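You operate a simulated robot arm through the tools that you are given. There is no shell and no other tool. Be economical: measure what you need, move in short steps, check, and stop when the job is done.

You are at the controls of a simulated robot arm. One attempt, no reset.

Task
Plug in the blue press, lock its type slide and warm it to 100 degrees for the next run.
Fine: switch on last; it stays on.

It is judged by the outcome, as a careful person would: the job done as asked, and still so three seconds after it is handed in. It fails if anything else is knocked over, pushed out of place, dropped, spilled or broken.

Robot
A 6-joint arm with a three-finger gripper, fixed in place. Base frame: the origin is at the foot of the arm, x ahead of it, y to its left, z up. Readings come in m, degrees, newtons and seconds.
Its first joint turns from -166.0 to 166.0 degrees. Payload 4.89 kg.
Tool frame: the origin (TCP) lies between the finger pads and is the grasp point; the fingertips stand 0.03 m ahead of it; z points along the fingers, y is the line along which they close. The gripper opens to 0.164 m. The gripper's body begins 0.125 m behind the TCP.
Orientation is that of the tool frame in the base frame, as a unit quaternion [w, x, y, z]. With the fingers straight down and closing along the base's y, the tool's x points along the base's -x, its y along +y and its z along -z.

Tools
- The arm moves only by the tool apply_moves. Its argument "targets" is a list of rows, each an object of numbers (a shift or turn left out is 0, a gripper value left out holds the last): "x", "y", "z": the shift along the base's x, y, z in units of 25 mm (1.0 is 25 mm); "wx", "wy", "wz": the turn, a rotation vector about the base's x, y, z in units of 5 degrees (1.0 is 5 degrees); "jaw": the opening, from 0 (shut) to 1 (fully open). In form: [{"x": .., "y": .., "z": .., "wx": .., "wy": .., "wz": .., "jaw": ..}, ...]. A call has 1 to 10 rows; each row shifts and turns the commanded pose from where the row before left it. A call with a number of a shift or a turn outside -1 to 1 is refused whole. A row lasts 0.2 s, in which the tool goes at most 0.05 m and 8.6 degrees; a call with a longer step from one row to the next is refused whole, and so is a gripper value outside its range. Where a pose cannot be reached the arm comes as near as it can. A force on the tool above 40 N (or 10 N above the force at the start of the call, whichever is more), or a blocked arm, ends the call early, and 0.2 s more pass. Each finger travels about 0.108 m/s and halts on what it meets, pressing with about 45 N; the grip force reading is that of the motor and also rises with nothing between the fingers. The clock runs only during rows and for 0.2 s after the last one: add rows that do not move to give the fingers time. It gives the time, the measured TCP pose, the force on the tool (base axes), the opening and the grip force at its end, in the units of the frame above (readings bear some noise), with the torque about the TCP (base axes, N m) and any sound that the robot's microphone picked up.
- Cameras (640 x 400 px; columns grow to the right, rows downward): "scene" is fixed at [0.05, 0.4987, 1.8462]; the picture's right is [-0.44, -0.90, 0.00], its down [-0.62, 0.30, -0.73] and it looks along [0.65, -0.32, -0.69] (base axes); focal length 326 px, centre (320, 200). "wrist" rides on the gripper at [0.076, -0.002, -0.152] in the tool frame; the picture's right is [0.02, 1.00, 0.00], its down [-0.88, 0.02, -0.47] and it looks along [-0.47, 0.01, 0.88] (tool axes); focal length 247 px, centre (320, 200). There is no depth. A picture from a camera that has moved, and an enlarged one, comes with that camera's place and axes in the base frame and with its lens.
- get_image(camera): a new picture of that camera. The clock stands still meanwhile.
- raise_lower(by): slides the trunk up (or, below 0, down) by that many m; the arm rides with it, the base frame stays. It gives what a move gives, with no picture.
- enlarge(camera, box): a new picture of the part [left, top, right, bottom] of that camera's present view, enlarged. The clock stands still meanwhile.
- sign_off(): hands the job in; it is judged then, once.

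Work in short steps. Places have to be worked out from the pictures, the camera data and where the tool is seen: move nearer, look again, correct. Check each grasp and each placing, and mend what went wrong. You have 120 turns and 68 pictures in all, those below and enlarged ones among them. Open the gripper and draw the arm clear of the work before you hand the job in, unless the task says otherwise; then end with one line.

The tools are called after ">>>" by a JSON object that holds its "fn" and its "kwargs". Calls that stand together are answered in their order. apply_moves: Moves the arm, as the interface text tells. Its arguments: {"type":"object","properties":{"targets":{"type":"array","items":{"type":"object","properties":{"x":{"type":"number"},"y":{"type":"number"},"z":{"type":"number"},"wx":{"type":"number"},"wy":{"type":"number"},"wz":{"type":"number"},"jaw":{"type":"number"}}}}},"required":["targets"]} The other tools are called the same way: raise_lower (by) slides the trunk up or down; get_image (camera) takes a picture; enlarge (camera, box) takes an enlarged picture of a part of a camera's view; sign_off () hands the job in.

At the start:

```text
time_s: 0.0
eef_pos: [0.4831, -0.0692, 1.4181]
tool_rot: [-0.001, 0.001, 1.0, 0.0]
force: [0.5, -0.5, -0.3]
ft_torque: [0.0, 0.04, -0.03]
gripper_width: 0.1638
gripper_force: 0.1
trunk travel left (down, up): [-0.175, 0.215]
```

scene: 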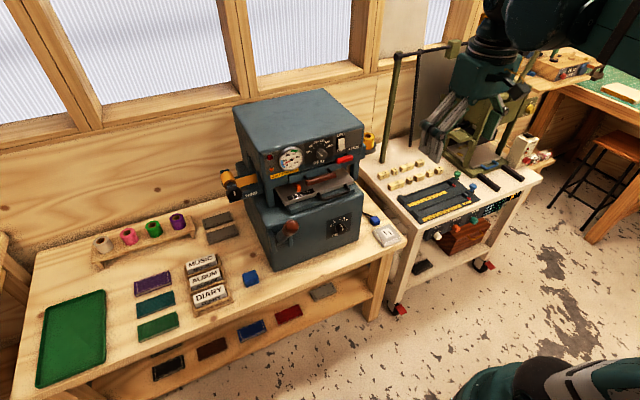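
wrist: 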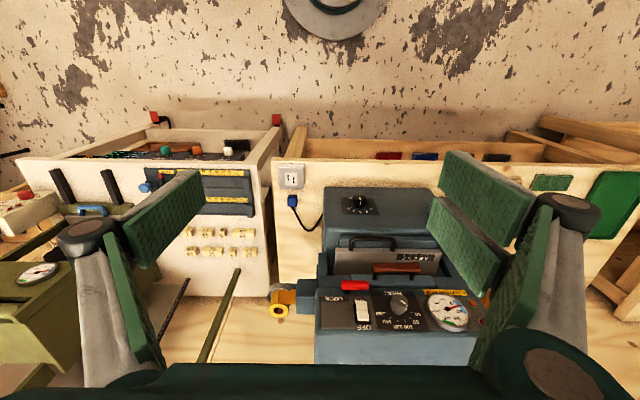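

I begin with enlarged views of the press and of the outlet/plug area.

>>> {"fn": "enlarge", "kwargs": {"camera": "scene", "box": [220, 80, 420, 205]}}

>>> {"fn": "enlarge", "kwargs": {"camera": "scene", "box": [300, 180, 420, 255]}}

>>> {"fn": "enlarge", "kwargs": {"camera": "wrist", "box": [260, 150, 500, 350]}}

```text
3.20 times, centred on (320, 142) of scene
camera zoom: at [0.05, 0.4987, 1.8462], right [-0.44, -0.9, 0.0], down [-0.62, 0.3, -0.73], along [0.65, -0.32, -0.69], focal length 1042 px, centre (320, 384)
```

zoom: 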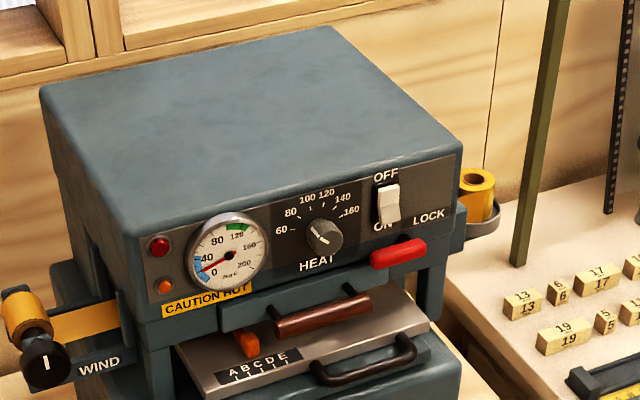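

```text
5.33 times, centred on (360, 218) of scene
camera zoom: at [0.05, 0.4987, 1.8462], right [-0.44, -0.9, 0.0], down [-0.62, 0.3, -0.73], along [0.65, -0.32, -0.69], focal length 1736 px, centre (107, 107)
```

zoom: 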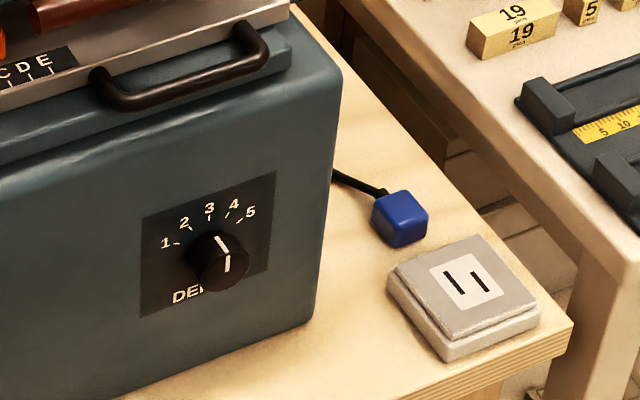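

```text
2.00 times, centred on (380, 250) of wrist
camera zoom: at [0.4073, -0.0701, 1.5704], right [-0.02, 1.0, 0.0], down [0.88, 0.02, 0.47], along [0.47, 0.01, -0.88], focal length 494 px, centre (200, 100)
```

zoom: 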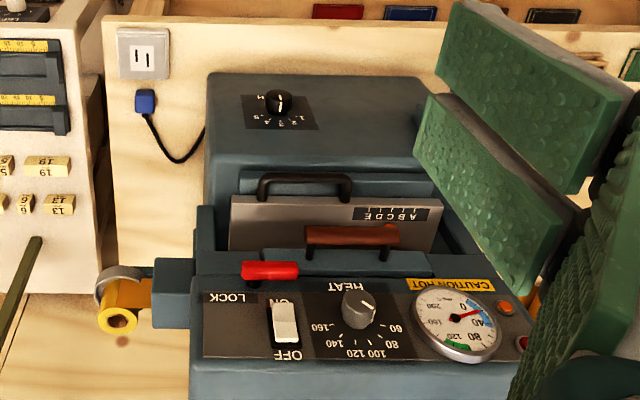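

Socket is near (0.76,-0.18,0.745), the plug near (0.85,-0.17,0.745), and the panel knobs near (0.84,0.1,1.2). I move the half-closed gripper down to a viewpoint in front of the plug.

>>> {"fn": "apply_moves", "kwargs": {"targets": [{"x": 0.6, "y": -1, "z": -0.6, "jaw": 0.5}, {"x": 0.6, "y": -1, "z": -1}, {"x": 0.6, "y": -1, "z": -1}, {"x": 0.6, "y": -1, "z": -1}, {"x": 0.6, "y": -1, "z": -1}, {"x": 0.6, "y": -0.5, "z": -1}, {"x": 0.6, "z": -1}, {"x": 0.6, "z": -1}, {"x": 0.6, "z": -1}, {"x": 0.6, "z": -1}]}}

>>> {"fn": "get_image", "kwargs": {"camera": "wrist"}}

>>> {"fn": "get_image", "kwargs": {"camera": "scene"}}

```text
time_s: 2.2
eef_pos: [0.632, -0.2059, 1.18]
tool_rot: [0.0, 0.0, 1.0, 0.0]
force: [-1.4, 0.1, 1.0]
ft_torque: [-0.09, -0.22, -0.02]
gripper_width: 0.0819
gripper_force: 0.0
trunk travel left (down, up): [-0.175, 0.215]
```

```text
62 pictures are left
camera wrist: at [0.5569, -0.2073, 1.3319], right [-0.02, 1.0, 0.0], down [0.88, 0.02, 0.47], along [0.47, 0.01, -0.88], focal length 247 px, centre (320, 200)
```

wrist: 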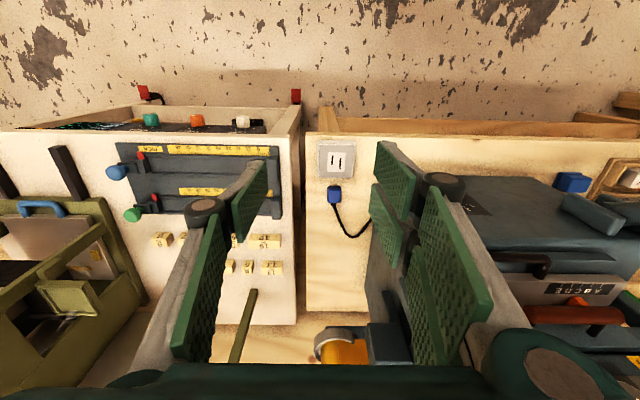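

```text
61 pictures are left
```

scene: 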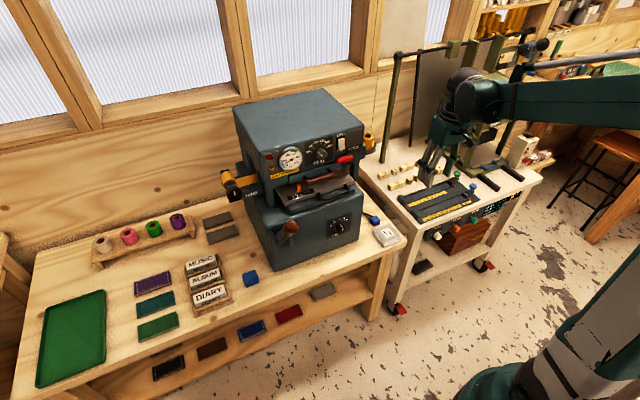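

The wrist view now shows plug and socket clearly; I enlarge there.

>>> {"fn": "enlarge", "kwargs": {"camera": "wrist", "box": [300, 130, 390, 245]}}

```text
3.48 times, centred on (345, 188) of wrist
camera zoom: at [0.5569, -0.2073, 1.3319], right [-0.02, 1.0, 0.0], down [0.88, 0.02, 0.47], along [0.47, 0.01, -0.88], focal length 859 px, centre (233, 244)
```

zoom: 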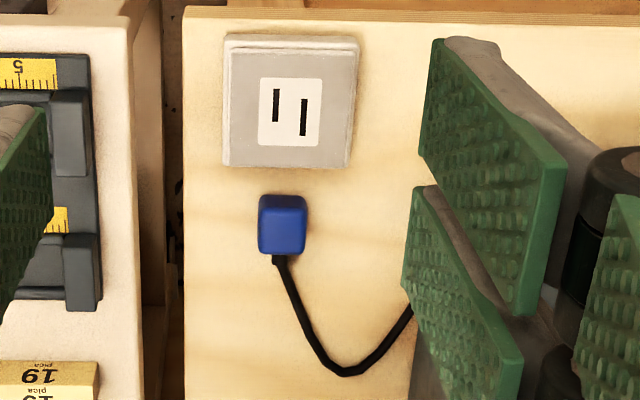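

Next, move closer above the plug for a better look.

>>> {"fn": "apply_moves", "kwargs": {"targets": [{"x": 0.45, "y": 0.2, "z": -1}, {"x": 0.45, "y": 0.2, "z": -1}, {"x": 0.45, "y": 0.2, "z": -1}, {"x": 0.45, "y": 0.2, "z": -1}, {"x": 0.45, "y": 0.2, "z": -1}, {"x": 0.45, "y": 0.2, "z": -1}, {"x": 0.45, "y": 0.2, "z": -1}, {"x": 0.45, "y": 0.2, "z": -1}]}}

>>> {"fn": "get_image", "kwargs": {"camera": "wrist"}}

>>> {"fn": "enlarge", "kwargs": {"camera": "scene", "box": [340, 150, 500, 250]}}

```text
time_s: 4.0
eef_pos: [0.7214, -0.1641, 0.9786]
tool_rot: [-0.001, -0.001, 1.0, 0.0]
force: [0.1, 0.1, -0.1]
ft_torque: [-0.01, -0.18, -0.01]
gripper_width: 0.082
gripper_force: 0.1
trunk travel left (down, up): [-0.175, 0.215]
```

```text
59 pictures are left
camera wrist: at [0.6456, -0.1651, 1.1311], right [-0.02, 1.0, 0.0], down [0.88, 0.02, 0.47], along [0.47, 0.01, -0.88], focal length 247 px, centre (320, 200)
```

wrist: 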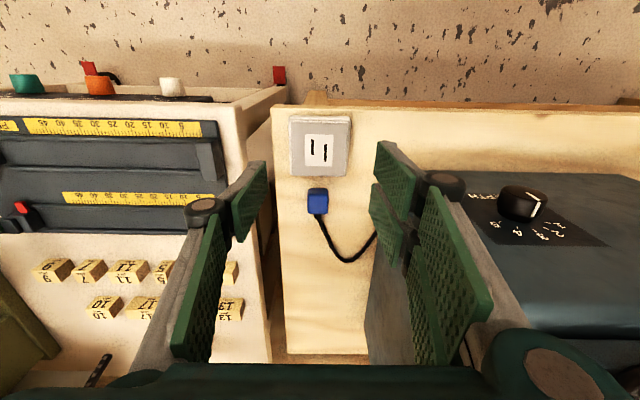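

```text
4.00 times, centred on (420, 200) of scene
camera zoom: at [0.05, 0.4987, 1.8462], right [-0.44, -0.9, 0.0], down [-0.62, 0.3, -0.73], along [0.65, -0.32, -0.69], focal length 1302 px, centre (-80, 200)
```

zoom: 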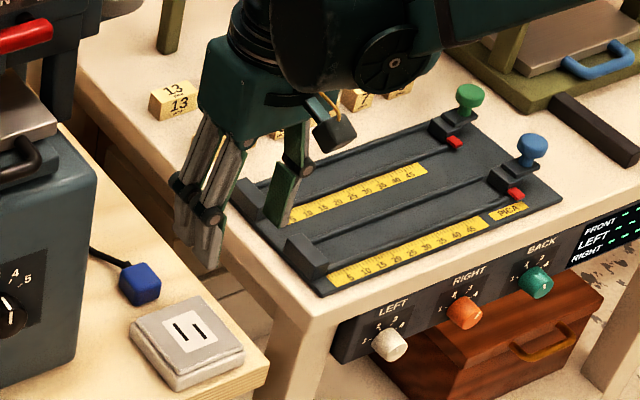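

The plug is a ~3.5 cm cube near (0.858,-0.164). To keep the wrist away from the spool holder above it, I tilt the tool about 15° forward and approach.

>>> {"fn": "apply_moves", "kwargs": {"targets": [{"wy": -1, "z": -0.5}, {"wy": -1, "z": -0.5}, {"wy": -1, "z": -0.5}, {"x": 0.9, "z": -0.5}, {"x": 0.9, "z": -0.5}, {"x": 0.9, "z": -0.5}, {"x": 0.9, "z": -0.5}]}}

>>> {"fn": "get_image", "kwargs": {"camera": "wrist"}}

>>> {"fn": "get_image", "kwargs": {"camera": "scene"}}

```text
time_s: 5.6
eef_pos: [0.812, -0.167, 0.8909]
tool_rot: [0.13, 0.001, 0.991, 0.0]
force: [0.0, 0.8, -0.1]
ft_torque: [-0.05, -0.08, -0.01]
gripper_width: 0.0824
gripper_force: 0.1
trunk travel left (down, up): [-0.175, 0.215]
```

```text
57 pictures are left
camera wrist: at [0.6989, -0.1683, 1.0185], right [-0.02, 1.0, -0.01], down [0.73, 0.02, 0.69], along [0.69, 0.01, -0.73], focal length 247 px, centre (320, 200)
```

wrist: 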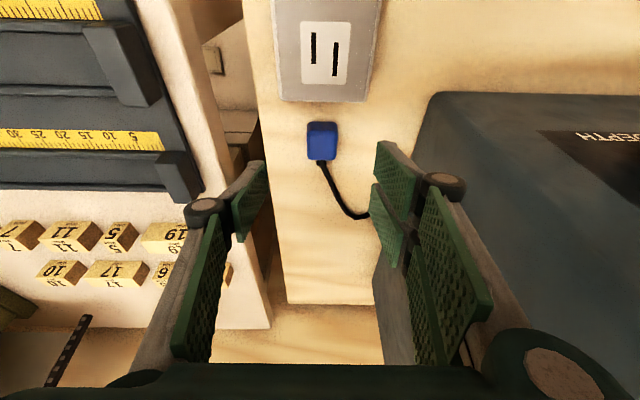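

```text
56 pictures are left
```

scene: 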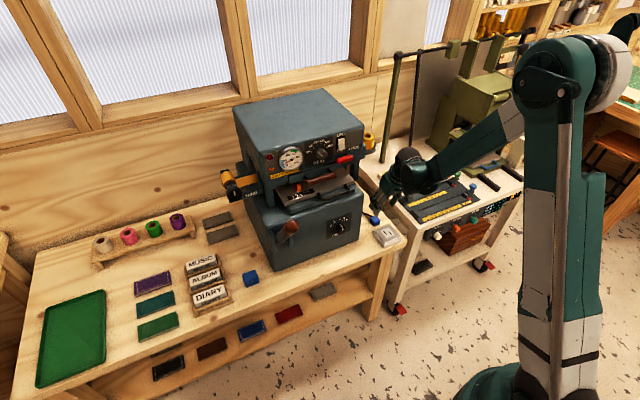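

Plug lines up in y with the gripper. Descend most of the way and look again.

>>> {"fn": "apply_moves", "kwargs": {"targets": [{"x": 0.25, "z": -0.8}, {"x": 0.25, "z": -0.8}, {"x": 0.25, "z": -0.8}, {"x": 0.25, "z": -0.8}]}}

>>> {"fn": "get_image", "kwargs": {"camera": "wrist"}}

>>> {"fn": "enlarge", "kwargs": {"camera": "scene", "box": [320, 150, 450, 250]}}

```text
time_s: 6.6
eef_pos: [0.8368, -0.1659, 0.8097]
tool_rot: [0.13, 0.0, 0.991, 0.001]
force: [-1.0, 0.7, -0.3]
ft_torque: [-0.04, -0.12, 0.04]
gripper_width: 0.0819
gripper_force: 0.0
trunk travel left (down, up): [-0.175, 0.215]
```

```text
55 pictures are left
camera wrist: at [0.7236, -0.1671, 0.937], right [-0.02, 1.0, -0.01], down [0.73, 0.02, 0.69], along [0.69, 0.01, -0.73], focal length 247 px, centre (320, 200)
```

wrist: 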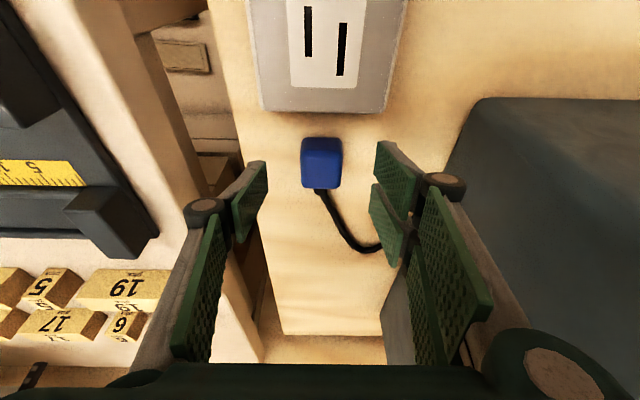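

```text
4.00 times, centred on (385, 200) of scene
camera zoom: at [0.05, 0.4987, 1.8462], right [-0.44, -0.9, 0.0], down [-0.62, 0.3, -0.73], along [0.65, -0.32, -0.69], focal length 1302 px, centre (60, 200)
```

zoom: 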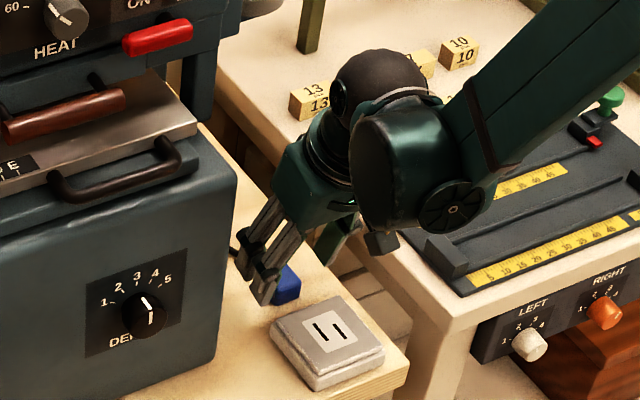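

Continue 30 mm down with a small forward shift.

>>> {"fn": "apply_moves", "kwargs": {"targets": [{"x": 0.25, "z": -0.6}, {"x": 0.25, "z": -0.6}]}}

>>> {"fn": "get_image", "kwargs": {"camera": "wrist"}}

```text
time_s: 7.2
eef_pos: [0.8491, -0.1669, 0.7804]
tool_rot: [0.131, 0.0, 0.991, -0.001]
force: [-0.9, 0.4, 1.3]
ft_torque: [-0.01, -0.08, 0.0]
gripper_width: 0.0821
gripper_force: 0.0
trunk travel left (down, up): [-0.175, 0.215]
```

```text
53 pictures are left
camera wrist: at [0.7364, -0.1674, 0.9065], right [-0.02, 1.0, -0.01], down [0.73, 0.02, 0.69], along [0.69, 0.01, -0.73], focal length 247 px, centre (320, 200)
```

wrist: 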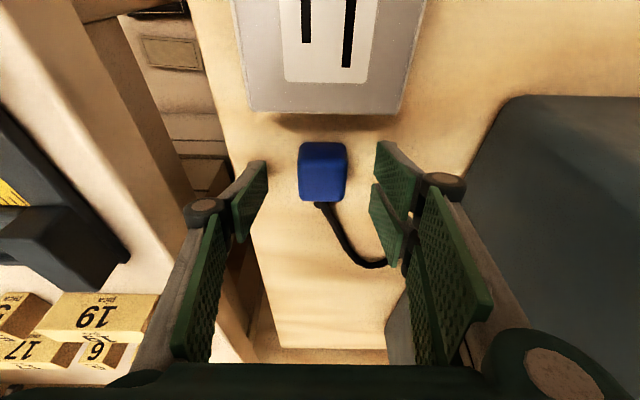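

Tips are still just above; descend a little further watching force.

>>> {"fn": "apply_moves", "kwargs": {"targets": [{"x": 0.2, "z": -0.25}, {"x": 0.2, "z": -0.25}]}}

>>> {"fn": "get_image", "kwargs": {"camera": "wrist"}}

>>> {"fn": "enlarge", "kwargs": {"camera": "scene", "box": [360, 190, 420, 250]}}

```text
time_s: 7.8
eef_pos: [0.8599, -0.1656, 0.7697]
tool_rot: [0.132, 0.0, 0.991, 0.001]
force: [-7.8, 12.5, 26.3]
ft_torque: [1.56, 0.79, 0.05]
gripper_width: 0.0936
gripper_force: 10.2
trunk travel left (down, up): [-0.175, 0.215]
```

```text
52 pictures are left
camera wrist: at [0.7474, -0.1663, 0.8965], right [-0.02, 1.0, 0.0], down [0.73, 0.02, 0.69], along [0.69, 0.01, -0.73], focal length 247 px, centre (320, 200)
```

wrist: 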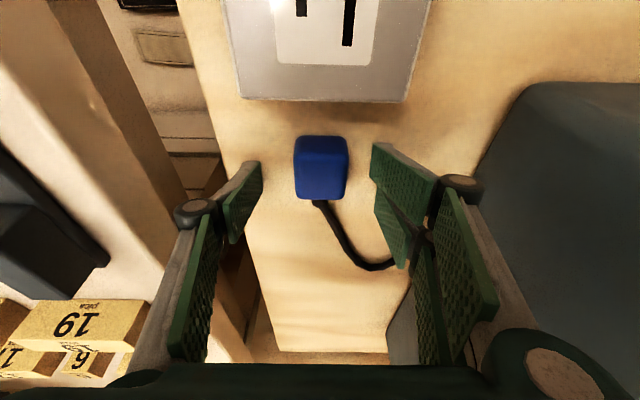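

```text
6.67 times, centred on (390, 220) of scene
camera zoom: at [0.05, 0.4987, 1.8462], right [-0.44, -0.9, 0.0], down [-0.62, 0.3, -0.73], along [0.65, -0.32, -0.69], focal length 2170 px, centre (-147, 67)
```

zoom: 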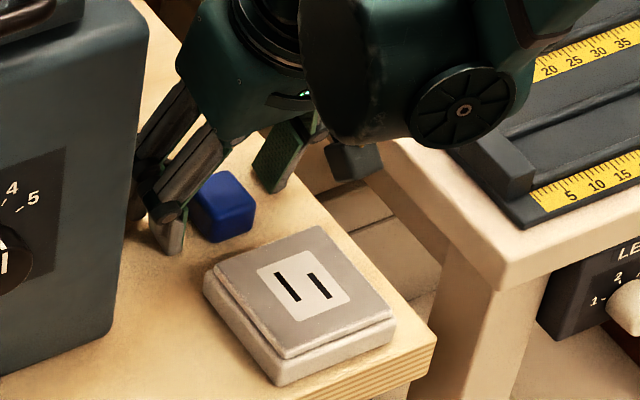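

Force rises: the tips met the bench (surface z≈0.74). I back off 6 mm up and 10 mm back, so the pads centre on the plug.

>>> {"fn": "apply_moves", "kwargs": {"targets": [{"z": 0.24}, {"x": -0.4, "jaw": 0.5}, {}]}}

>>> {"fn": "get_image", "kwargs": {"camera": "wrist"}}

```text
time_s: 8.6
eef_pos: [0.8504, -0.1662, 0.7743]
tool_rot: [0.131, 0.0, 0.991, 0.0]
force: [2.8, -0.6, 4.7]
ft_torque: [0.23, 0.04, -0.08]
gripper_width: 0.0822
gripper_force: 0.1
trunk travel left (down, up): [-0.175, 0.215]
```

```text
50 pictures are left
camera wrist: at [0.7373, -0.1675, 0.9013], right [-0.02, 1.0, -0.01], down [0.73, 0.02, 0.69], along [0.69, 0.01, -0.73], focal length 247 px, centre (320, 200)
```

wrist: 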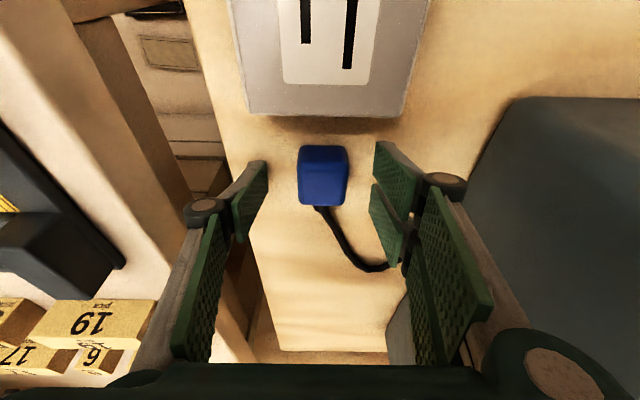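

Small residual contact; lift 2 mm more and close on the plug.

>>> {"fn": "apply_moves", "kwargs": {"targets": [{"z": 0.1}, {"jaw": 0.0}, {}, {}, {}]}}

>>> {"fn": "get_image", "kwargs": {"camera": "wrist"}}

```text
time_s: 9.8
eef_pos: [0.8495, -0.1672, 0.7761]
tool_rot: [0.131, 0.0, 0.991, -0.001]
force: [-1.1, -0.4, 3.6]
ft_torque: [0.07, 0.03, 0.04]
gripper_width: 0.0349
gripper_force: 44.9
trunk travel left (down, up): [-0.175, 0.215]
```

```text
49 pictures are left
camera wrist: at [0.737, -0.1674, 0.9037], right [-0.02, 1.0, -0.01], down [0.73, 0.02, 0.69], along [0.69, 0.01, -0.73], focal length 247 px, centre (320, 200)
```

wrist: 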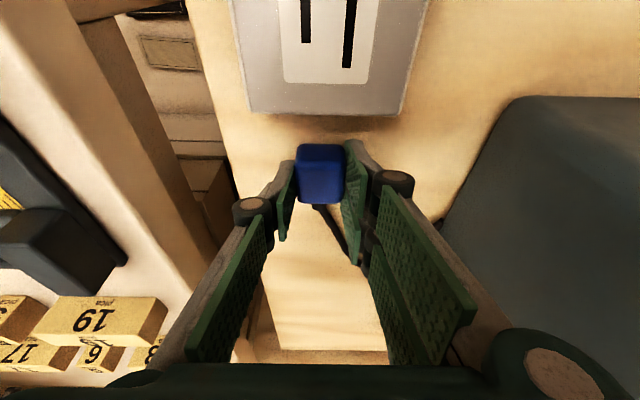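

Gripped at 35 mm. Lift 75 mm and inspect for prongs.

>>> {"fn": "apply_moves", "kwargs": {"targets": [{"z": 0.5}, {"z": 0.5}, {"z": 0.5}, {"z": 0.5}, {"z": 0.5}, {"z": 0.5}]}}

>>> {"fn": "enlarge", "kwargs": {"camera": "scene", "box": [350, 180, 430, 250]}}

>>> {"fn": "enlarge", "kwargs": {"camera": "wrist", "box": [220, 0, 420, 220]}}

```text
time_s: 11.2
eef_pos: [0.8496, -0.1658, 0.851]
tool_rot: [0.131, 0.001, 0.991, 0.0]
force: [-0.4, -0.3, 0.0]
ft_torque: [0.0, 0.07, 0.01]
gripper_width: 0.035
gripper_force: 44.7
trunk travel left (down, up): [-0.175, 0.215]
```

```text
5.71 times, centred on (390, 215) of scene
camera zoom: at [0.05, 0.4987, 1.8462], right [-0.44, -0.9, 0.0], down [-0.62, 0.3, -0.73], along [0.65, -0.32, -0.69], focal length 1860 px, centre (-80, 114)
```

zoom: 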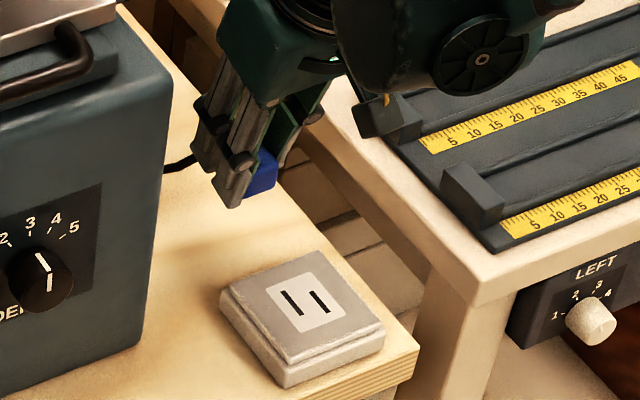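

```text
1.82 times, centred on (320, 110) of wrist
camera zoom: at [0.7372, -0.1668, 0.9789], right [-0.02, 1.0, -0.01], down [0.73, 0.02, 0.68], along [0.68, 0.01, -0.73], focal length 449 px, centre (320, 364)
```

zoom: 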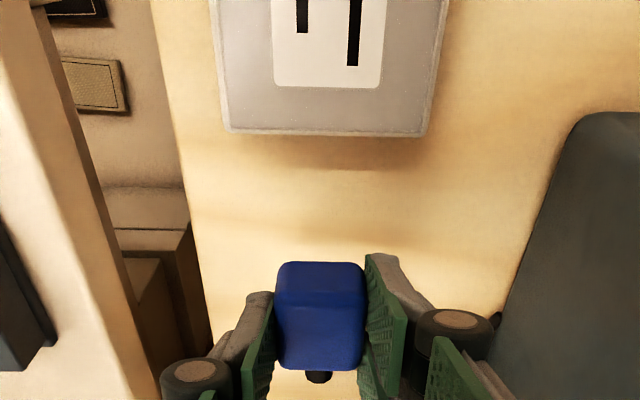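

The plug is held; no prongs on visible faces, so they are underneath. I carry it back over the socket (slots ≈ (0.753,-0.165)).

>>> {"fn": "apply_moves", "kwargs": {"targets": [{"x": -0.64}, {"x": -0.64}, {"x": -0.64}, {"x": -0.64}, {"x": -0.64}, {"x": -0.64}]}}

>>> {"fn": "enlarge", "kwargs": {"camera": "scene", "box": [350, 190, 430, 260]}}

>>> {"fn": "enlarge", "kwargs": {"camera": "wrist", "box": [240, 80, 400, 230]}}

```text
time_s: 12.6
eef_pos: [0.7537, -0.1651, 0.8517]
tool_rot: [0.131, 0.0, 0.991, 0.0]
force: [1.0, -0.1, -1.0]
ft_torque: [0.01, 0.02, 0.0]
gripper_width: 0.0352
gripper_force: 45.4
trunk travel left (down, up): [-0.175, 0.215]
```

```text
5.71 times, centred on (390, 225) of scene
camera zoom: at [0.05, 0.4987, 1.8462], right [-0.44, -0.9, 0.0], down [-0.62, 0.3, -0.73], along [0.65, -0.32, -0.69], focal length 1860 px, centre (-80, 57)
```

zoom: 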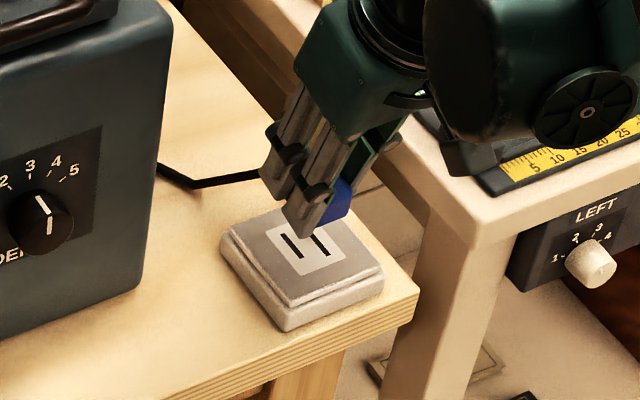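

```text
2.67 times, centred on (320, 155) of wrist
camera zoom: at [0.6405, -0.1662, 0.9791], right [-0.02, 1.0, -0.01], down [0.73, 0.02, 0.68], along [0.68, 0.01, -0.73], focal length 659 px, centre (320, 320)
```

zoom: 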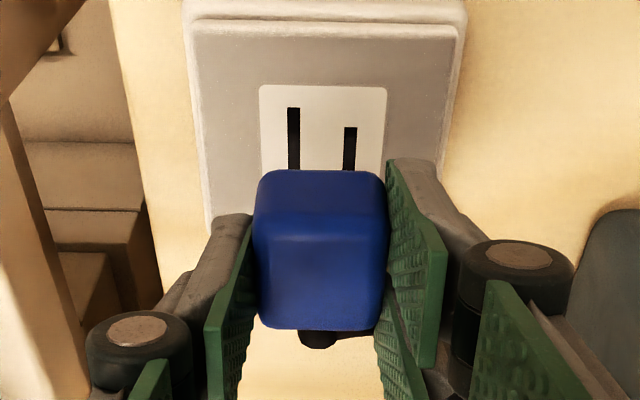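

Lateral alignment looks good (plug col 321 vs slots' mid 322). Descend 25 mm and recheck from both views.

>>> {"fn": "apply_moves", "kwargs": {"targets": [{"z": -0.5}, {"z": -0.5}]}}

>>> {"fn": "enlarge", "kwargs": {"camera": "scene", "box": [365, 205, 415, 255]}}

>>> {"fn": "enlarge", "kwargs": {"camera": "wrist", "box": [240, 80, 400, 230]}}

```text
time_s: 13.2
eef_pos: [0.7528, -0.1659, 0.8261]
tool_rot: [0.131, 0.0, 0.991, 0.0]
force: [-0.5, -0.6, -0.4]
ft_torque: [-0.02, -0.07, 0.0]
gripper_width: 0.035
gripper_force: 45.1
trunk travel left (down, up): [-0.175, 0.215]
```

```text
8.00 times, centred on (390, 230) of scene
camera zoom: at [0.05, 0.4987, 1.8462], right [-0.44, -0.9, 0.0], down [-0.62, 0.3, -0.73], along [0.65, -0.32, -0.69], focal length 2604 px, centre (-240, -40)
```

zoom: 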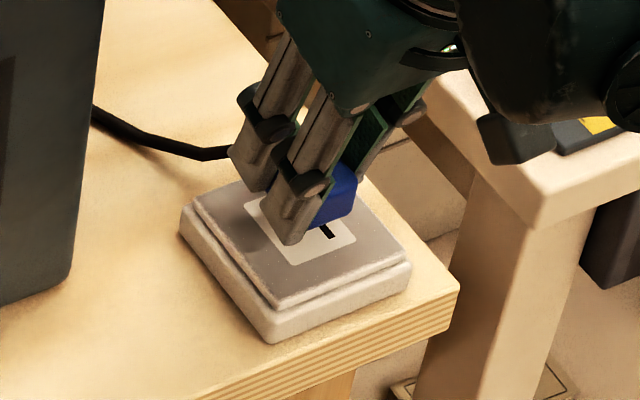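

```text
2.67 times, centred on (320, 155) of wrist
camera zoom: at [0.6401, -0.1658, 0.9544], right [-0.02, 1.0, -0.01], down [0.73, 0.02, 0.69], along [0.69, 0.01, -0.73], focal length 659 px, centre (320, 320)
```

zoom: 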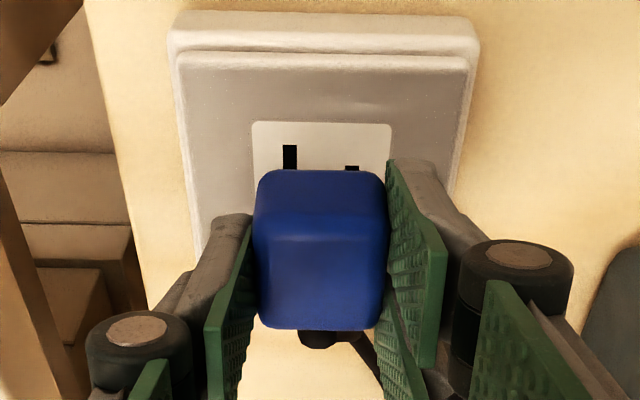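

Plug centre is over the slots' centre (~0.753). Lower in 3–4 mm steps to feel the contact.

>>> {"fn": "apply_moves", "kwargs": {"targets": [{"z": -0.15}, {"z": -0.15}, {"z": -0.15}]}}

```text
time_s: 14.0
eef_pos: [0.7535, -0.1662, 0.8162]
tool_rot: [0.131, 0.0, 0.991, 0.0]
force: [-0.2, -0.4, -0.1]
ft_torque: [0.01, -0.02, 0.01]
gripper_width: 0.0351
gripper_force: 44.7
trunk travel left (down, up): [-0.175, 0.215]
```

No contact yet; continue lower.

>>> {"fn": "apply_moves", "kwargs": {"targets": [{"z": -0.15}, {"z": -0.15}, {"z": -0.15}]}}

>>> {"fn": "enlarge", "kwargs": {"camera": "wrist", "box": [240, 80, 400, 230]}}

```text
time_s: 14.8
eef_pos: [0.7553, -0.1658, 0.8084]
tool_rot: [0.133, 0.0, 0.991, 0.001]
force: [-1.4, 5.7, 29.8]
ft_torque: [0.45, 0.56, -0.11]
gripper_width: 0.0353
gripper_force: 45.2
trunk travel left (down, up): [-0.175, 0.215]
heard: snap
stopped in row 3: the force on the tool passed its limit at 53 N (the readings are from after the stop); the commanded pose is now the measured one
```

```text
2.67 times, centred on (320, 155) of wrist
camera zoom: at [0.641, -0.1662, 0.935], right [-0.02, 1.0, 0.0], down [0.73, 0.02, 0.69], along [0.69, 0.01, -0.73], focal length 659 px, centre (320, 320)
```

zoom: 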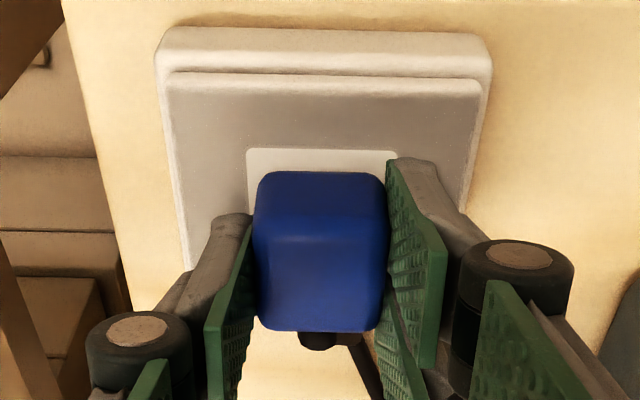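

A "snap" was heard: the plug has seated. I open the jaws slightly and withdraw upward along the tool axis.

>>> {"fn": "apply_moves", "kwargs": {"targets": [{"jaw": 0.45}, {}, {}, {}]}}

>>> {"fn": "apply_moves", "kwargs": {"targets": [{"x": -0.25, "z": 0.8}, {"x": -0.25, "z": 0.8}, {"x": -0.25, "z": 0.8}, {"x": -0.25, "z": 0.8}, {"x": -0.25, "z": 0.8}]}}

>>> {"fn": "get_image", "kwargs": {"camera": "wrist"}}

>>> {"fn": "enlarge", "kwargs": {"camera": "scene", "box": [350, 190, 430, 260]}}

```text
time_s: 15.8
eef_pos: [0.7556, -0.1652, 0.806]
tool_rot: [0.132, -0.001, 0.991, 0.0]
force: [0.6, -0.6, 2.9]
ft_torque: [0.13, 0.06, -0.03]
gripper_width: 0.0741
gripper_force: 0.0
trunk travel left (down, up): [-0.175, 0.215]
```

```text
time_s: 17.0
eef_pos: [0.724, -0.1641, 0.9067]
tool_rot: [0.132, 0.0, 0.991, 0.002]
force: [0.2, 0.0, -0.6]
ft_torque: [0.0, 0.12, 0.03]
gripper_width: 0.0738
gripper_force: 0.0
trunk travel left (down, up): [-0.175, 0.215]
```

```text
41 pictures are left
camera wrist: at [0.6104, -0.1663, 1.0342], right [-0.02, 1.0, 0.0], down [0.73, 0.02, 0.69], along [0.69, 0.01, -0.73], focal length 247 px, centre (320, 200)
```

wrist: 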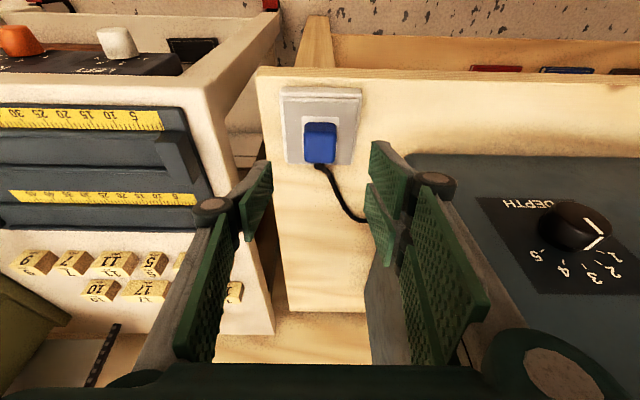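

```text
5.71 times, centred on (390, 225) of scene
camera zoom: at [0.05, 0.4987, 1.8462], right [-0.44, -0.9, 0.0], down [-0.62, 0.3, -0.73], along [0.65, -0.32, -0.69], focal length 1860 px, centre (-80, 57)
```

zoom: 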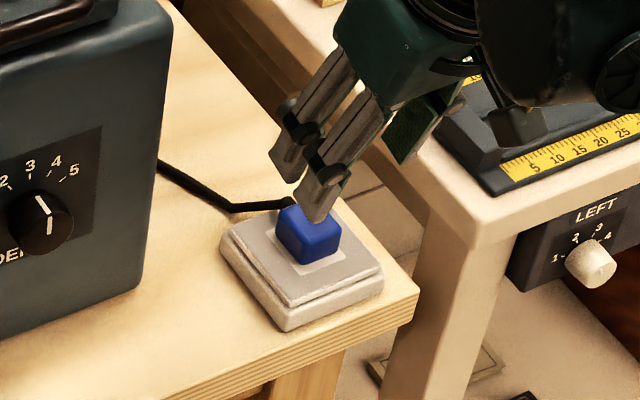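

Plug is seated in the socket. Now retreat, rise and swing the tool to point forward (+x) in front of the panel.

>>> {"fn": "apply_moves", "kwargs": {"targets": [{"x": -0.6, "z": 1, "wy": -0.5}, {"x": -0.6, "z": 1, "wy": -0.5}, {"x": -0.6, "y": 0.8, "z": 1, "wy": -0.5}, {"x": -0.6, "y": 0.8, "z": 1, "wy": -0.5}, {"x": -0.6, "y": 0.8, "z": 1, "wy": -0.5}, {"x": -0.6, "y": 0.8, "z": 1, "wy": -0.5}, {"x": -0.6, "y": 0.8, "z": 1, "wy": -0.5}, {"x": -0.6, "y": 0.8, "z": 1, "wy": -0.5}, {"x": -0.6, "y": 0.8, "z": 1, "wy": -0.5}, {"x": -0.6, "y": 0.8, "z": 1, "wy": -0.5}]}}

>>> {"fn": "apply_moves", "kwargs": {"targets": [{"y": 0.4, "wy": -1}, {"y": 0.4, "wy": -1}, {"y": 0.4, "wy": -1}, {"y": 0.4, "wy": -1}, {"wy": -1}, {"wy": -1}, {"wy": -1}, {"wy": -1}, {"wy": -1}, {"wy": -1}]}}

>>> {"fn": "get_image", "kwargs": {"camera": "wrist"}}

>>> {"fn": "get_image", "kwargs": {"camera": "scene"}}

```text
time_s: 19.2
eef_pos: [0.5755, -0.0022, 1.1572]
tool_rot: [0.344, 0.0, 0.939, 0.0]
force: [0.9, -0.3, -0.5]
ft_torque: [0.0, 0.2, -0.01]
gripper_width: 0.0738
gripper_force: 0.2
trunk travel left (down, up): [-0.175, 0.215]
```

```text
time_s: 21.4
eef_pos: [0.5738, 0.0349, 1.185]
tool_rot: [0.703, 0.0, 0.711, 0.001]
force: [0.3, 0.1, -0.2]
ft_torque: [-0.01, -0.02, 0.02]
gripper_width: 0.0738
gripper_force: 0.1
out of reach, approached as far as the arm can: row 9, 10
trunk travel left (down, up): [-0.175, 0.215]
```

```text
39 pictures are left
camera wrist: at [0.4218, 0.0342, 1.1094], right [0.0, 1.0, -0.02], down [-0.46, 0.02, 0.89], along [0.89, 0.01, 0.46], focal length 247 px, centre (320, 200)
```

wrist: 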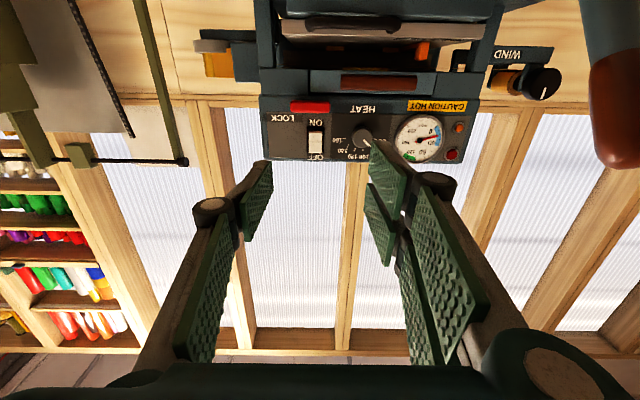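

```text
38 pictures are left
```

scene: 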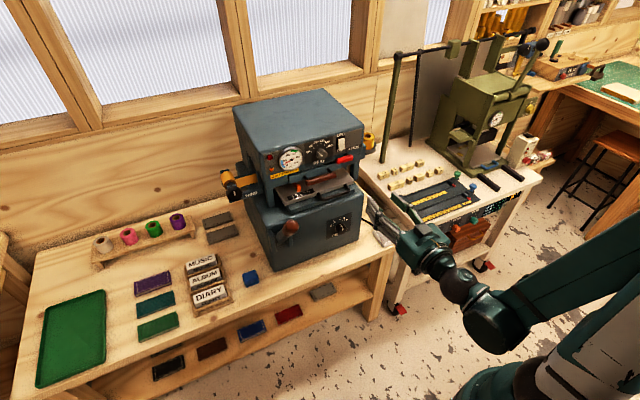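

Good view of the panel. Enlarge it.

>>> {"fn": "enlarge", "kwargs": {"camera": "wrist", "box": [250, 10, 480, 170]}}

>>> {"fn": "enlarge", "kwargs": {"camera": "scene", "box": [270, 125, 370, 215]}}

```text
2.50 times, centred on (365, 90) of wrist
camera zoom: at [0.4218, 0.0342, 1.1094], right [0.0, 1.0, -0.02], down [-0.46, 0.02, 0.89], along [0.89, 0.01, 0.46], focal length 617 px, centre (208, 475)
```

zoom: 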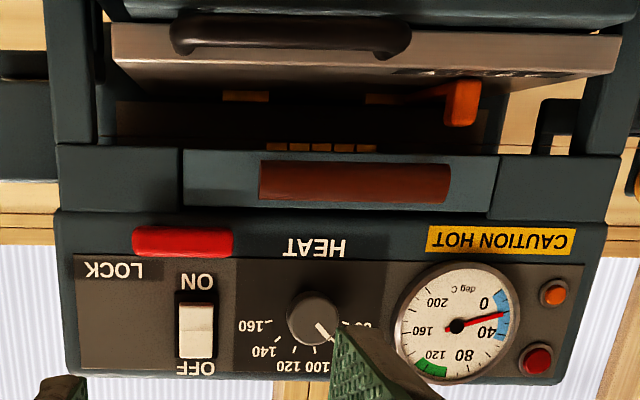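

```text
4.44 times, centred on (320, 170) of scene
camera zoom: at [0.05, 0.4987, 1.8462], right [-0.44, -0.9, 0.0], down [-0.62, 0.3, -0.73], along [0.65, -0.32, -0.69], focal length 1447 px, centre (320, 333)
```

zoom: 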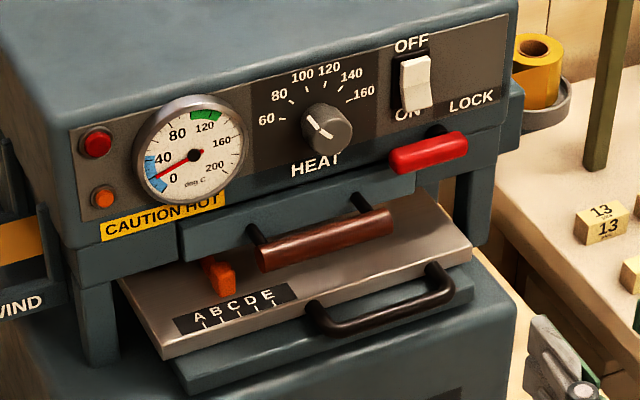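

Lock handle ≈(0.846,0.015,1.16), heat knob ≈(0.85,0.106,1.21), switch ≈(0.856,0.025,1.22). I move 0.1 m closer for a detailed look.

>>> {"fn": "apply_moves", "kwargs": {"targets": [{"x": 1, "y": 0.6}, {"x": 1, "y": 0.6}, {"x": 1, "y": 0.6}, {"x": 0.8}, {}]}}

>>> {"fn": "enlarge", "kwargs": {"camera": "wrist", "box": [220, 0, 460, 170]}}

```text
time_s: 22.6
eef_pos: [0.6719, 0.078, 1.1862]
tool_rot: [0.708, -0.001, 0.706, 0.001]
force: [0.0, -0.2, 0.0]
ft_torque: [-0.04, -0.02, -0.03]
gripper_width: 0.0739
gripper_force: 0.0
trunk travel left (down, up): [-0.175, 0.215]
```

```text
2.35 times, centred on (340, 85) of wrist
camera zoom: at [0.5205, 0.0778, 1.1096], right [0.0, 1.0, -0.02], down [-0.48, 0.02, 0.88], along [0.88, 0.01, 0.48], focal length 581 px, centre (273, 471)
```

zoom: 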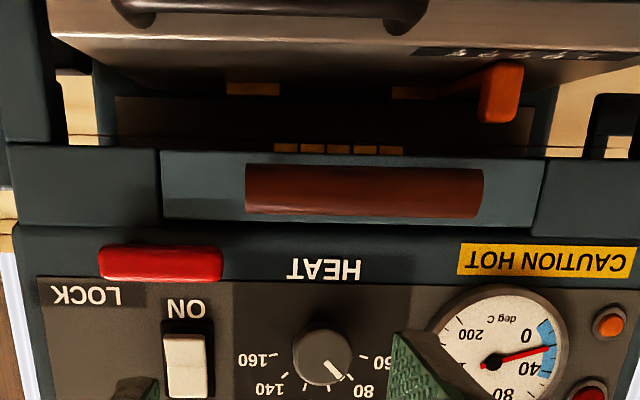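

I check whether the type slide (brown handle) is fully in, and how the red lever is mounted.

>>> {"fn": "enlarge", "kwargs": {"camera": "scene", "box": [300, 140, 365, 190]}}

```text
8.00 times, centred on (332, 165) of scene
camera zoom: at [0.05, 0.4987, 1.8462], right [-0.44, -0.9, 0.0], down [-0.62, 0.3, -0.73], along [0.65, -0.32, -0.69], focal length 2604 px, centre (220, 480)
```

zoom: 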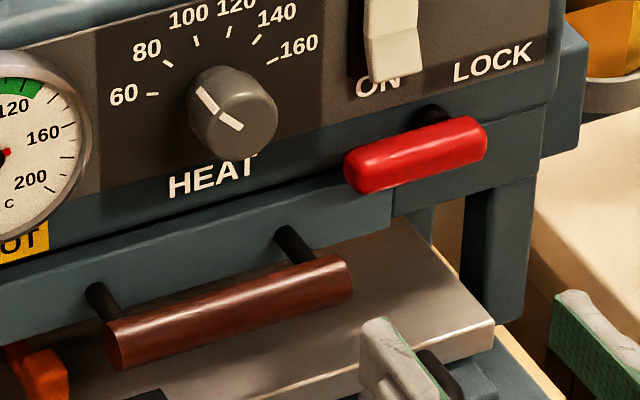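

The red lever pivots near its right end (y≈0), its free end at y≈0.053. I close the jaws and bring the fingertips just above the free end, short of contact.

>>> {"fn": "apply_moves", "kwargs": {"targets": [{"jaw": 0, "x": 0.8, "y": -0.4}, {"x": 0.8, "y": -0.4}, {"x": 0.8, "y": -0.4, "z": 0.1}, {"x": 0.8, "y": -0.12, "z": 0.1}, {"x": 0.7}, {}]}}

>>> {"fn": "get_image", "kwargs": {"camera": "wrist"}}

>>> {"fn": "enlarge", "kwargs": {"camera": "scene", "box": [300, 120, 390, 190]}}

```text
time_s: 24.0
eef_pos: [0.7655, 0.0468, 1.1888]
tool_rot: [0.709, -0.002, 0.706, 0.001]
force: [0.3, 0.5, 0.4]
ft_torque: [0.02, 0.0, 0.0]
gripper_width: 0.0
gripper_force: 45.2
trunk travel left (down, up): [-0.175, 0.215]
```

```text
33 pictures are left
camera wrist: at [0.6153, 0.0456, 1.1122], right [0.0, 1.0, -0.02], down [-0.48, 0.02, 0.88], along [0.88, 0.01, 0.48], focal length 247 px, centre (320, 200)
```

wrist: 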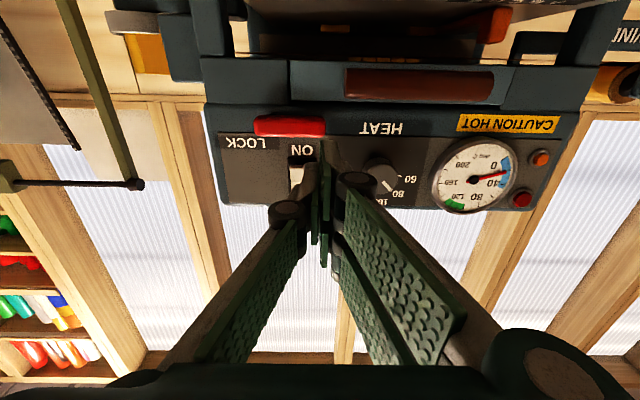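

```text
5.71 times, centred on (345, 155) of scene
camera zoom: at [0.05, 0.4987, 1.8462], right [-0.44, -0.9, 0.0], down [-0.62, 0.3, -0.73], along [0.65, -0.32, -0.69], focal length 1860 px, centre (177, 457)
```

zoom: 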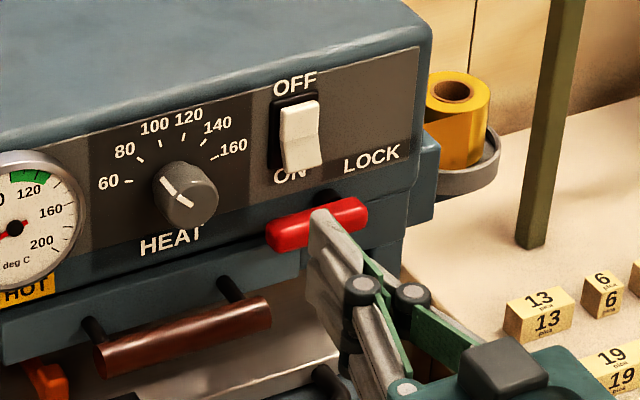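

The finger column matches the bar's free end. Shift 6 mm right and advance so the tips overlap the bar's depth, above it.

>>> {"fn": "apply_moves", "kwargs": {"targets": [{"y": -0.24, "x": 0.4}, {"x": 0.5}, {"x": 0.5}, {"x": 0.3}]}}

>>> {"fn": "enlarge", "kwargs": {"camera": "scene", "box": [315, 130, 375, 180]}}

>>> {"fn": "enlarge", "kwargs": {"camera": "wrist", "box": [220, 70, 440, 220]}}

```text
time_s: 25.0
eef_pos: [0.8102, 0.0411, 1.1878]
tool_rot: [0.709, 0.0, 0.705, 0.0]
force: [-0.6, -0.3, -0.6]
ft_torque: [-0.01, 0.0, 0.01]
gripper_width: 0.0001
gripper_force: 45.3
trunk travel left (down, up): [-0.175, 0.215]
```

```text
8.00 times, centred on (345, 155) of scene
camera zoom: at [0.05, 0.4987, 1.8462], right [-0.44, -0.9, 0.0], down [-0.62, 0.3, -0.73], along [0.65, -0.32, -0.69], focal length 2604 px, centre (120, 560)
```

zoom: 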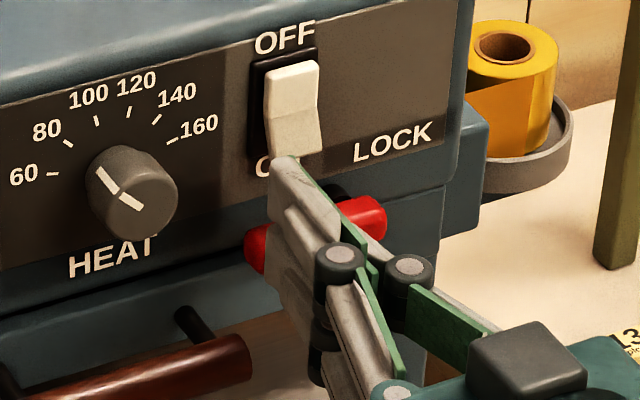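

```text
2.67 times, centred on (330, 145) of wrist
camera zoom: at [0.6582, 0.0394, 1.1113], right [0.0, 1.0, -0.02], down [-0.48, 0.02, 0.88], along [0.88, 0.01, 0.48], focal length 659 px, centre (293, 347)
```

zoom: 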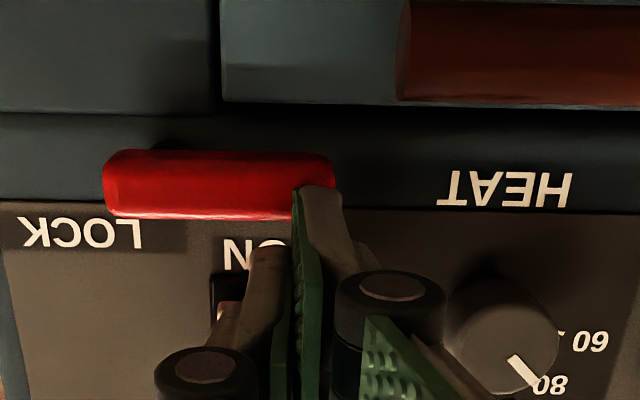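

Tips are over the free end. Push down gently and watch force.

>>> {"fn": "apply_moves", "kwargs": {"targets": [{"z": -0.2}, {"z": -0.2}, {"z": -0.2}]}}

>>> {"fn": "enlarge", "kwargs": {"camera": "wrist", "box": [220, 70, 440, 220]}}

```text
time_s: 25.8
eef_pos: [0.8119, 0.0403, 1.1726]
tool_rot: [0.708, -0.001, 0.706, 0.001]
force: [-0.2, -0.2, -0.2]
ft_torque: [0.0, 0.02, -0.01]
gripper_width: 0.0001
gripper_force: 44.8
trunk travel left (down, up): [-0.175, 0.215]
```

```text
2.67 times, centred on (330, 145) of wrist
camera zoom: at [0.6592, 0.0388, 1.096], right [0.0, 1.0, -0.02], down [-0.48, 0.02, 0.88], along [0.88, 0.01, 0.48], focal length 659 px, centre (293, 347)
```

zoom: 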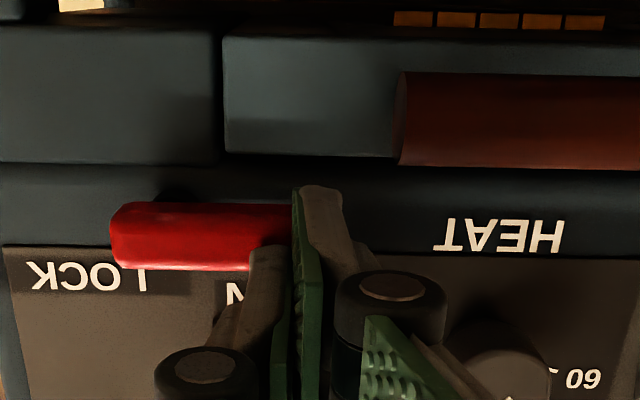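

No contact: the tips are just in front of the bar. Back up above it, advance 9 mm, then push down again.

>>> {"fn": "apply_moves", "kwargs": {"targets": [{"z": 0.35}, {"z": 0.35}, {"x": 0.36}, {"z": -0.25}, {"z": -0.25}]}}

>>> {"fn": "enlarge", "kwargs": {"camera": "wrist", "box": [220, 70, 440, 220]}}

```text
time_s: 26.6
eef_pos: [0.8127, 0.0404, 1.1909]
tool_rot: [0.708, -0.001, 0.706, 0.002]
force: [-19.4, 0.2, -3.6]
ft_torque: [0.13, 0.61, 0.06]
gripper_width: 0.0
gripper_force: 44.7
trunk travel left (down, up): [-0.175, 0.215]
stopped in row 3: the force on the tool passed its limit at 58 N (the readings are from after the stop); the commanded pose is now the measured one
```

```text
2.67 times, centred on (330, 145) of wrist
camera zoom: at [0.6599, 0.039, 1.1147], right [0.0, 1.0, -0.02], down [-0.48, 0.02, 0.88], along [0.88, 0.01, 0.48], focal length 659 px, centre (293, 347)
```

zoom: 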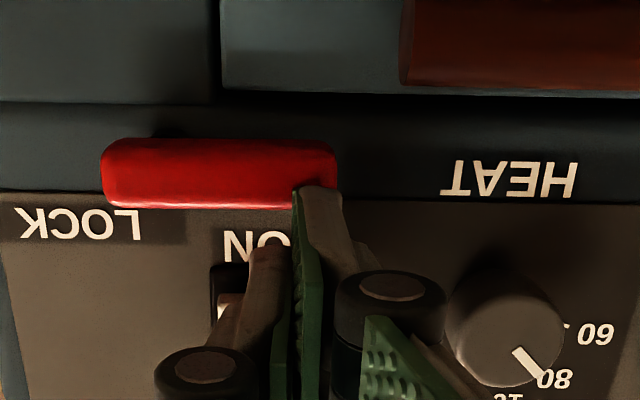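

The right-hand side has two stacked fingers; the lower one butted the bar's front. I'll use the jaws opened ~70 mm so only the right-side fingers are over the bar end and the left finger stays clear of the switch.

>>> {"fn": "apply_moves", "kwargs": {"targets": [{"x": -1}, {"jaw": 0.43, "y": -0.7}, {"y": -0.72, "z": 0.6}, {}, {}]}}

>>> {"fn": "get_image", "kwargs": {"camera": "wrist"}}

```text
time_s: 27.8
eef_pos: [0.7869, 0.005, 1.208]
tool_rot: [0.708, 0.0, 0.706, 0.001]
force: [-0.5, 0.5, 0.3]
ft_torque: [0.0, -0.01, 0.02]
gripper_width: 0.0704
gripper_force: 0.1
trunk travel left (down, up): [-0.175, 0.215]
```

```text
27 pictures are left
camera wrist: at [0.6353, 0.0036, 1.1307], right [0.0, 1.0, -0.02], down [-0.47, 0.02, 0.88], along [0.88, 0.01, 0.47], focal length 247 px, centre (320, 200)
```

wrist: 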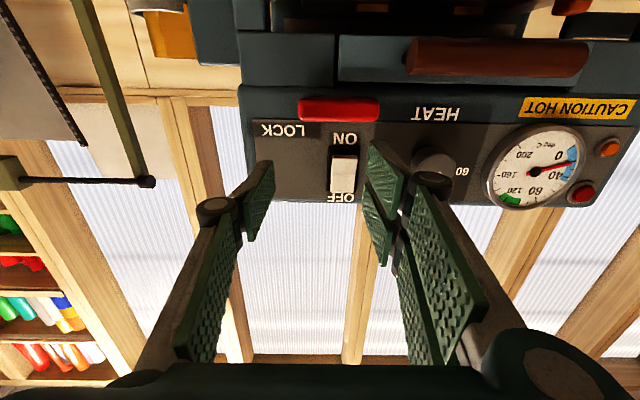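

Alignment fine: fingers y≈0.042–0.055 over the bar's end. Advance 34 mm, then push down in small steps.

>>> {"fn": "apply_moves", "kwargs": {"targets": [{"x": 0.45}, {"x": 0.45}, {"x": 0.46}, {"z": -0.2}, {"z": -0.2}, {"z": -0.2}]}}

>>> {"fn": "enlarge", "kwargs": {"camera": "wrist", "box": [240, 70, 460, 220]}}

```text
time_s: 29.2
eef_pos: [0.8228, 0.0052, 1.1916]
tool_rot: [0.708, 0.0, 0.706, 0.001]
force: [-0.9, 0.5, -0.3]
ft_torque: [0.02, 0.06, 0.01]
gripper_width: 0.0706
gripper_force: 0.1
trunk travel left (down, up): [-0.175, 0.215]
```

```text
2.67 times, centred on (350, 145) of wrist
camera zoom: at [0.6714, 0.0042, 1.1155], right [0.0, 1.0, -0.02], down [-0.47, 0.02, 0.88], along [0.88, 0.01, 0.47], focal length 659 px, centre (240, 347)
```

zoom: 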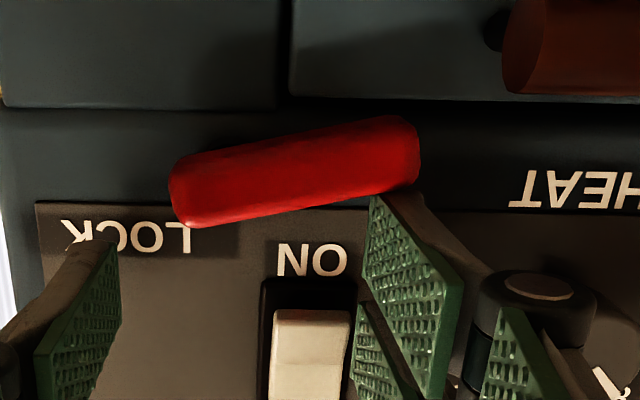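

The lever swings down freely (now ~12°). Continue along its arc to about 50°.

>>> {"fn": "apply_moves", "kwargs": {"targets": [{"y": -0.02, "z": -0.23, "x": -0.1}, {"y": -0.02, "z": -0.23}, {"y": -0.1, "z": -0.24}, {"y": -0.12, "z": -0.24}]}}

>>> {"fn": "enlarge", "kwargs": {"camera": "wrist", "box": [240, 70, 460, 220]}}

```text
time_s: 30.2
eef_pos: [0.8214, -0.0007, 1.1681]
tool_rot: [0.707, 0.0, 0.707, 0.002]
force: [2.5, 9.1, 18.8]
ft_torque: [0.98, -0.48, 0.22]
gripper_width: 0.074
gripper_force: 4.6
trunk travel left (down, up): [-0.175, 0.215]
```

```text
2.67 times, centred on (350, 145) of wrist
camera zoom: at [0.6677, -0.0015, 1.0917], right [0.0, 1.0, -0.02], down [-0.47, 0.02, 0.88], along [0.88, 0.01, 0.47], focal length 659 px, centre (240, 347)
```

zoom: 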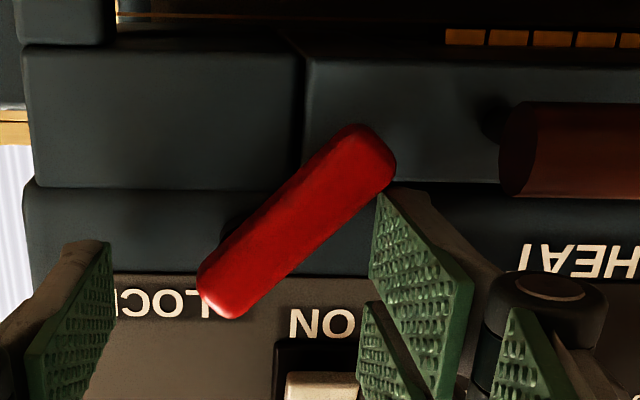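

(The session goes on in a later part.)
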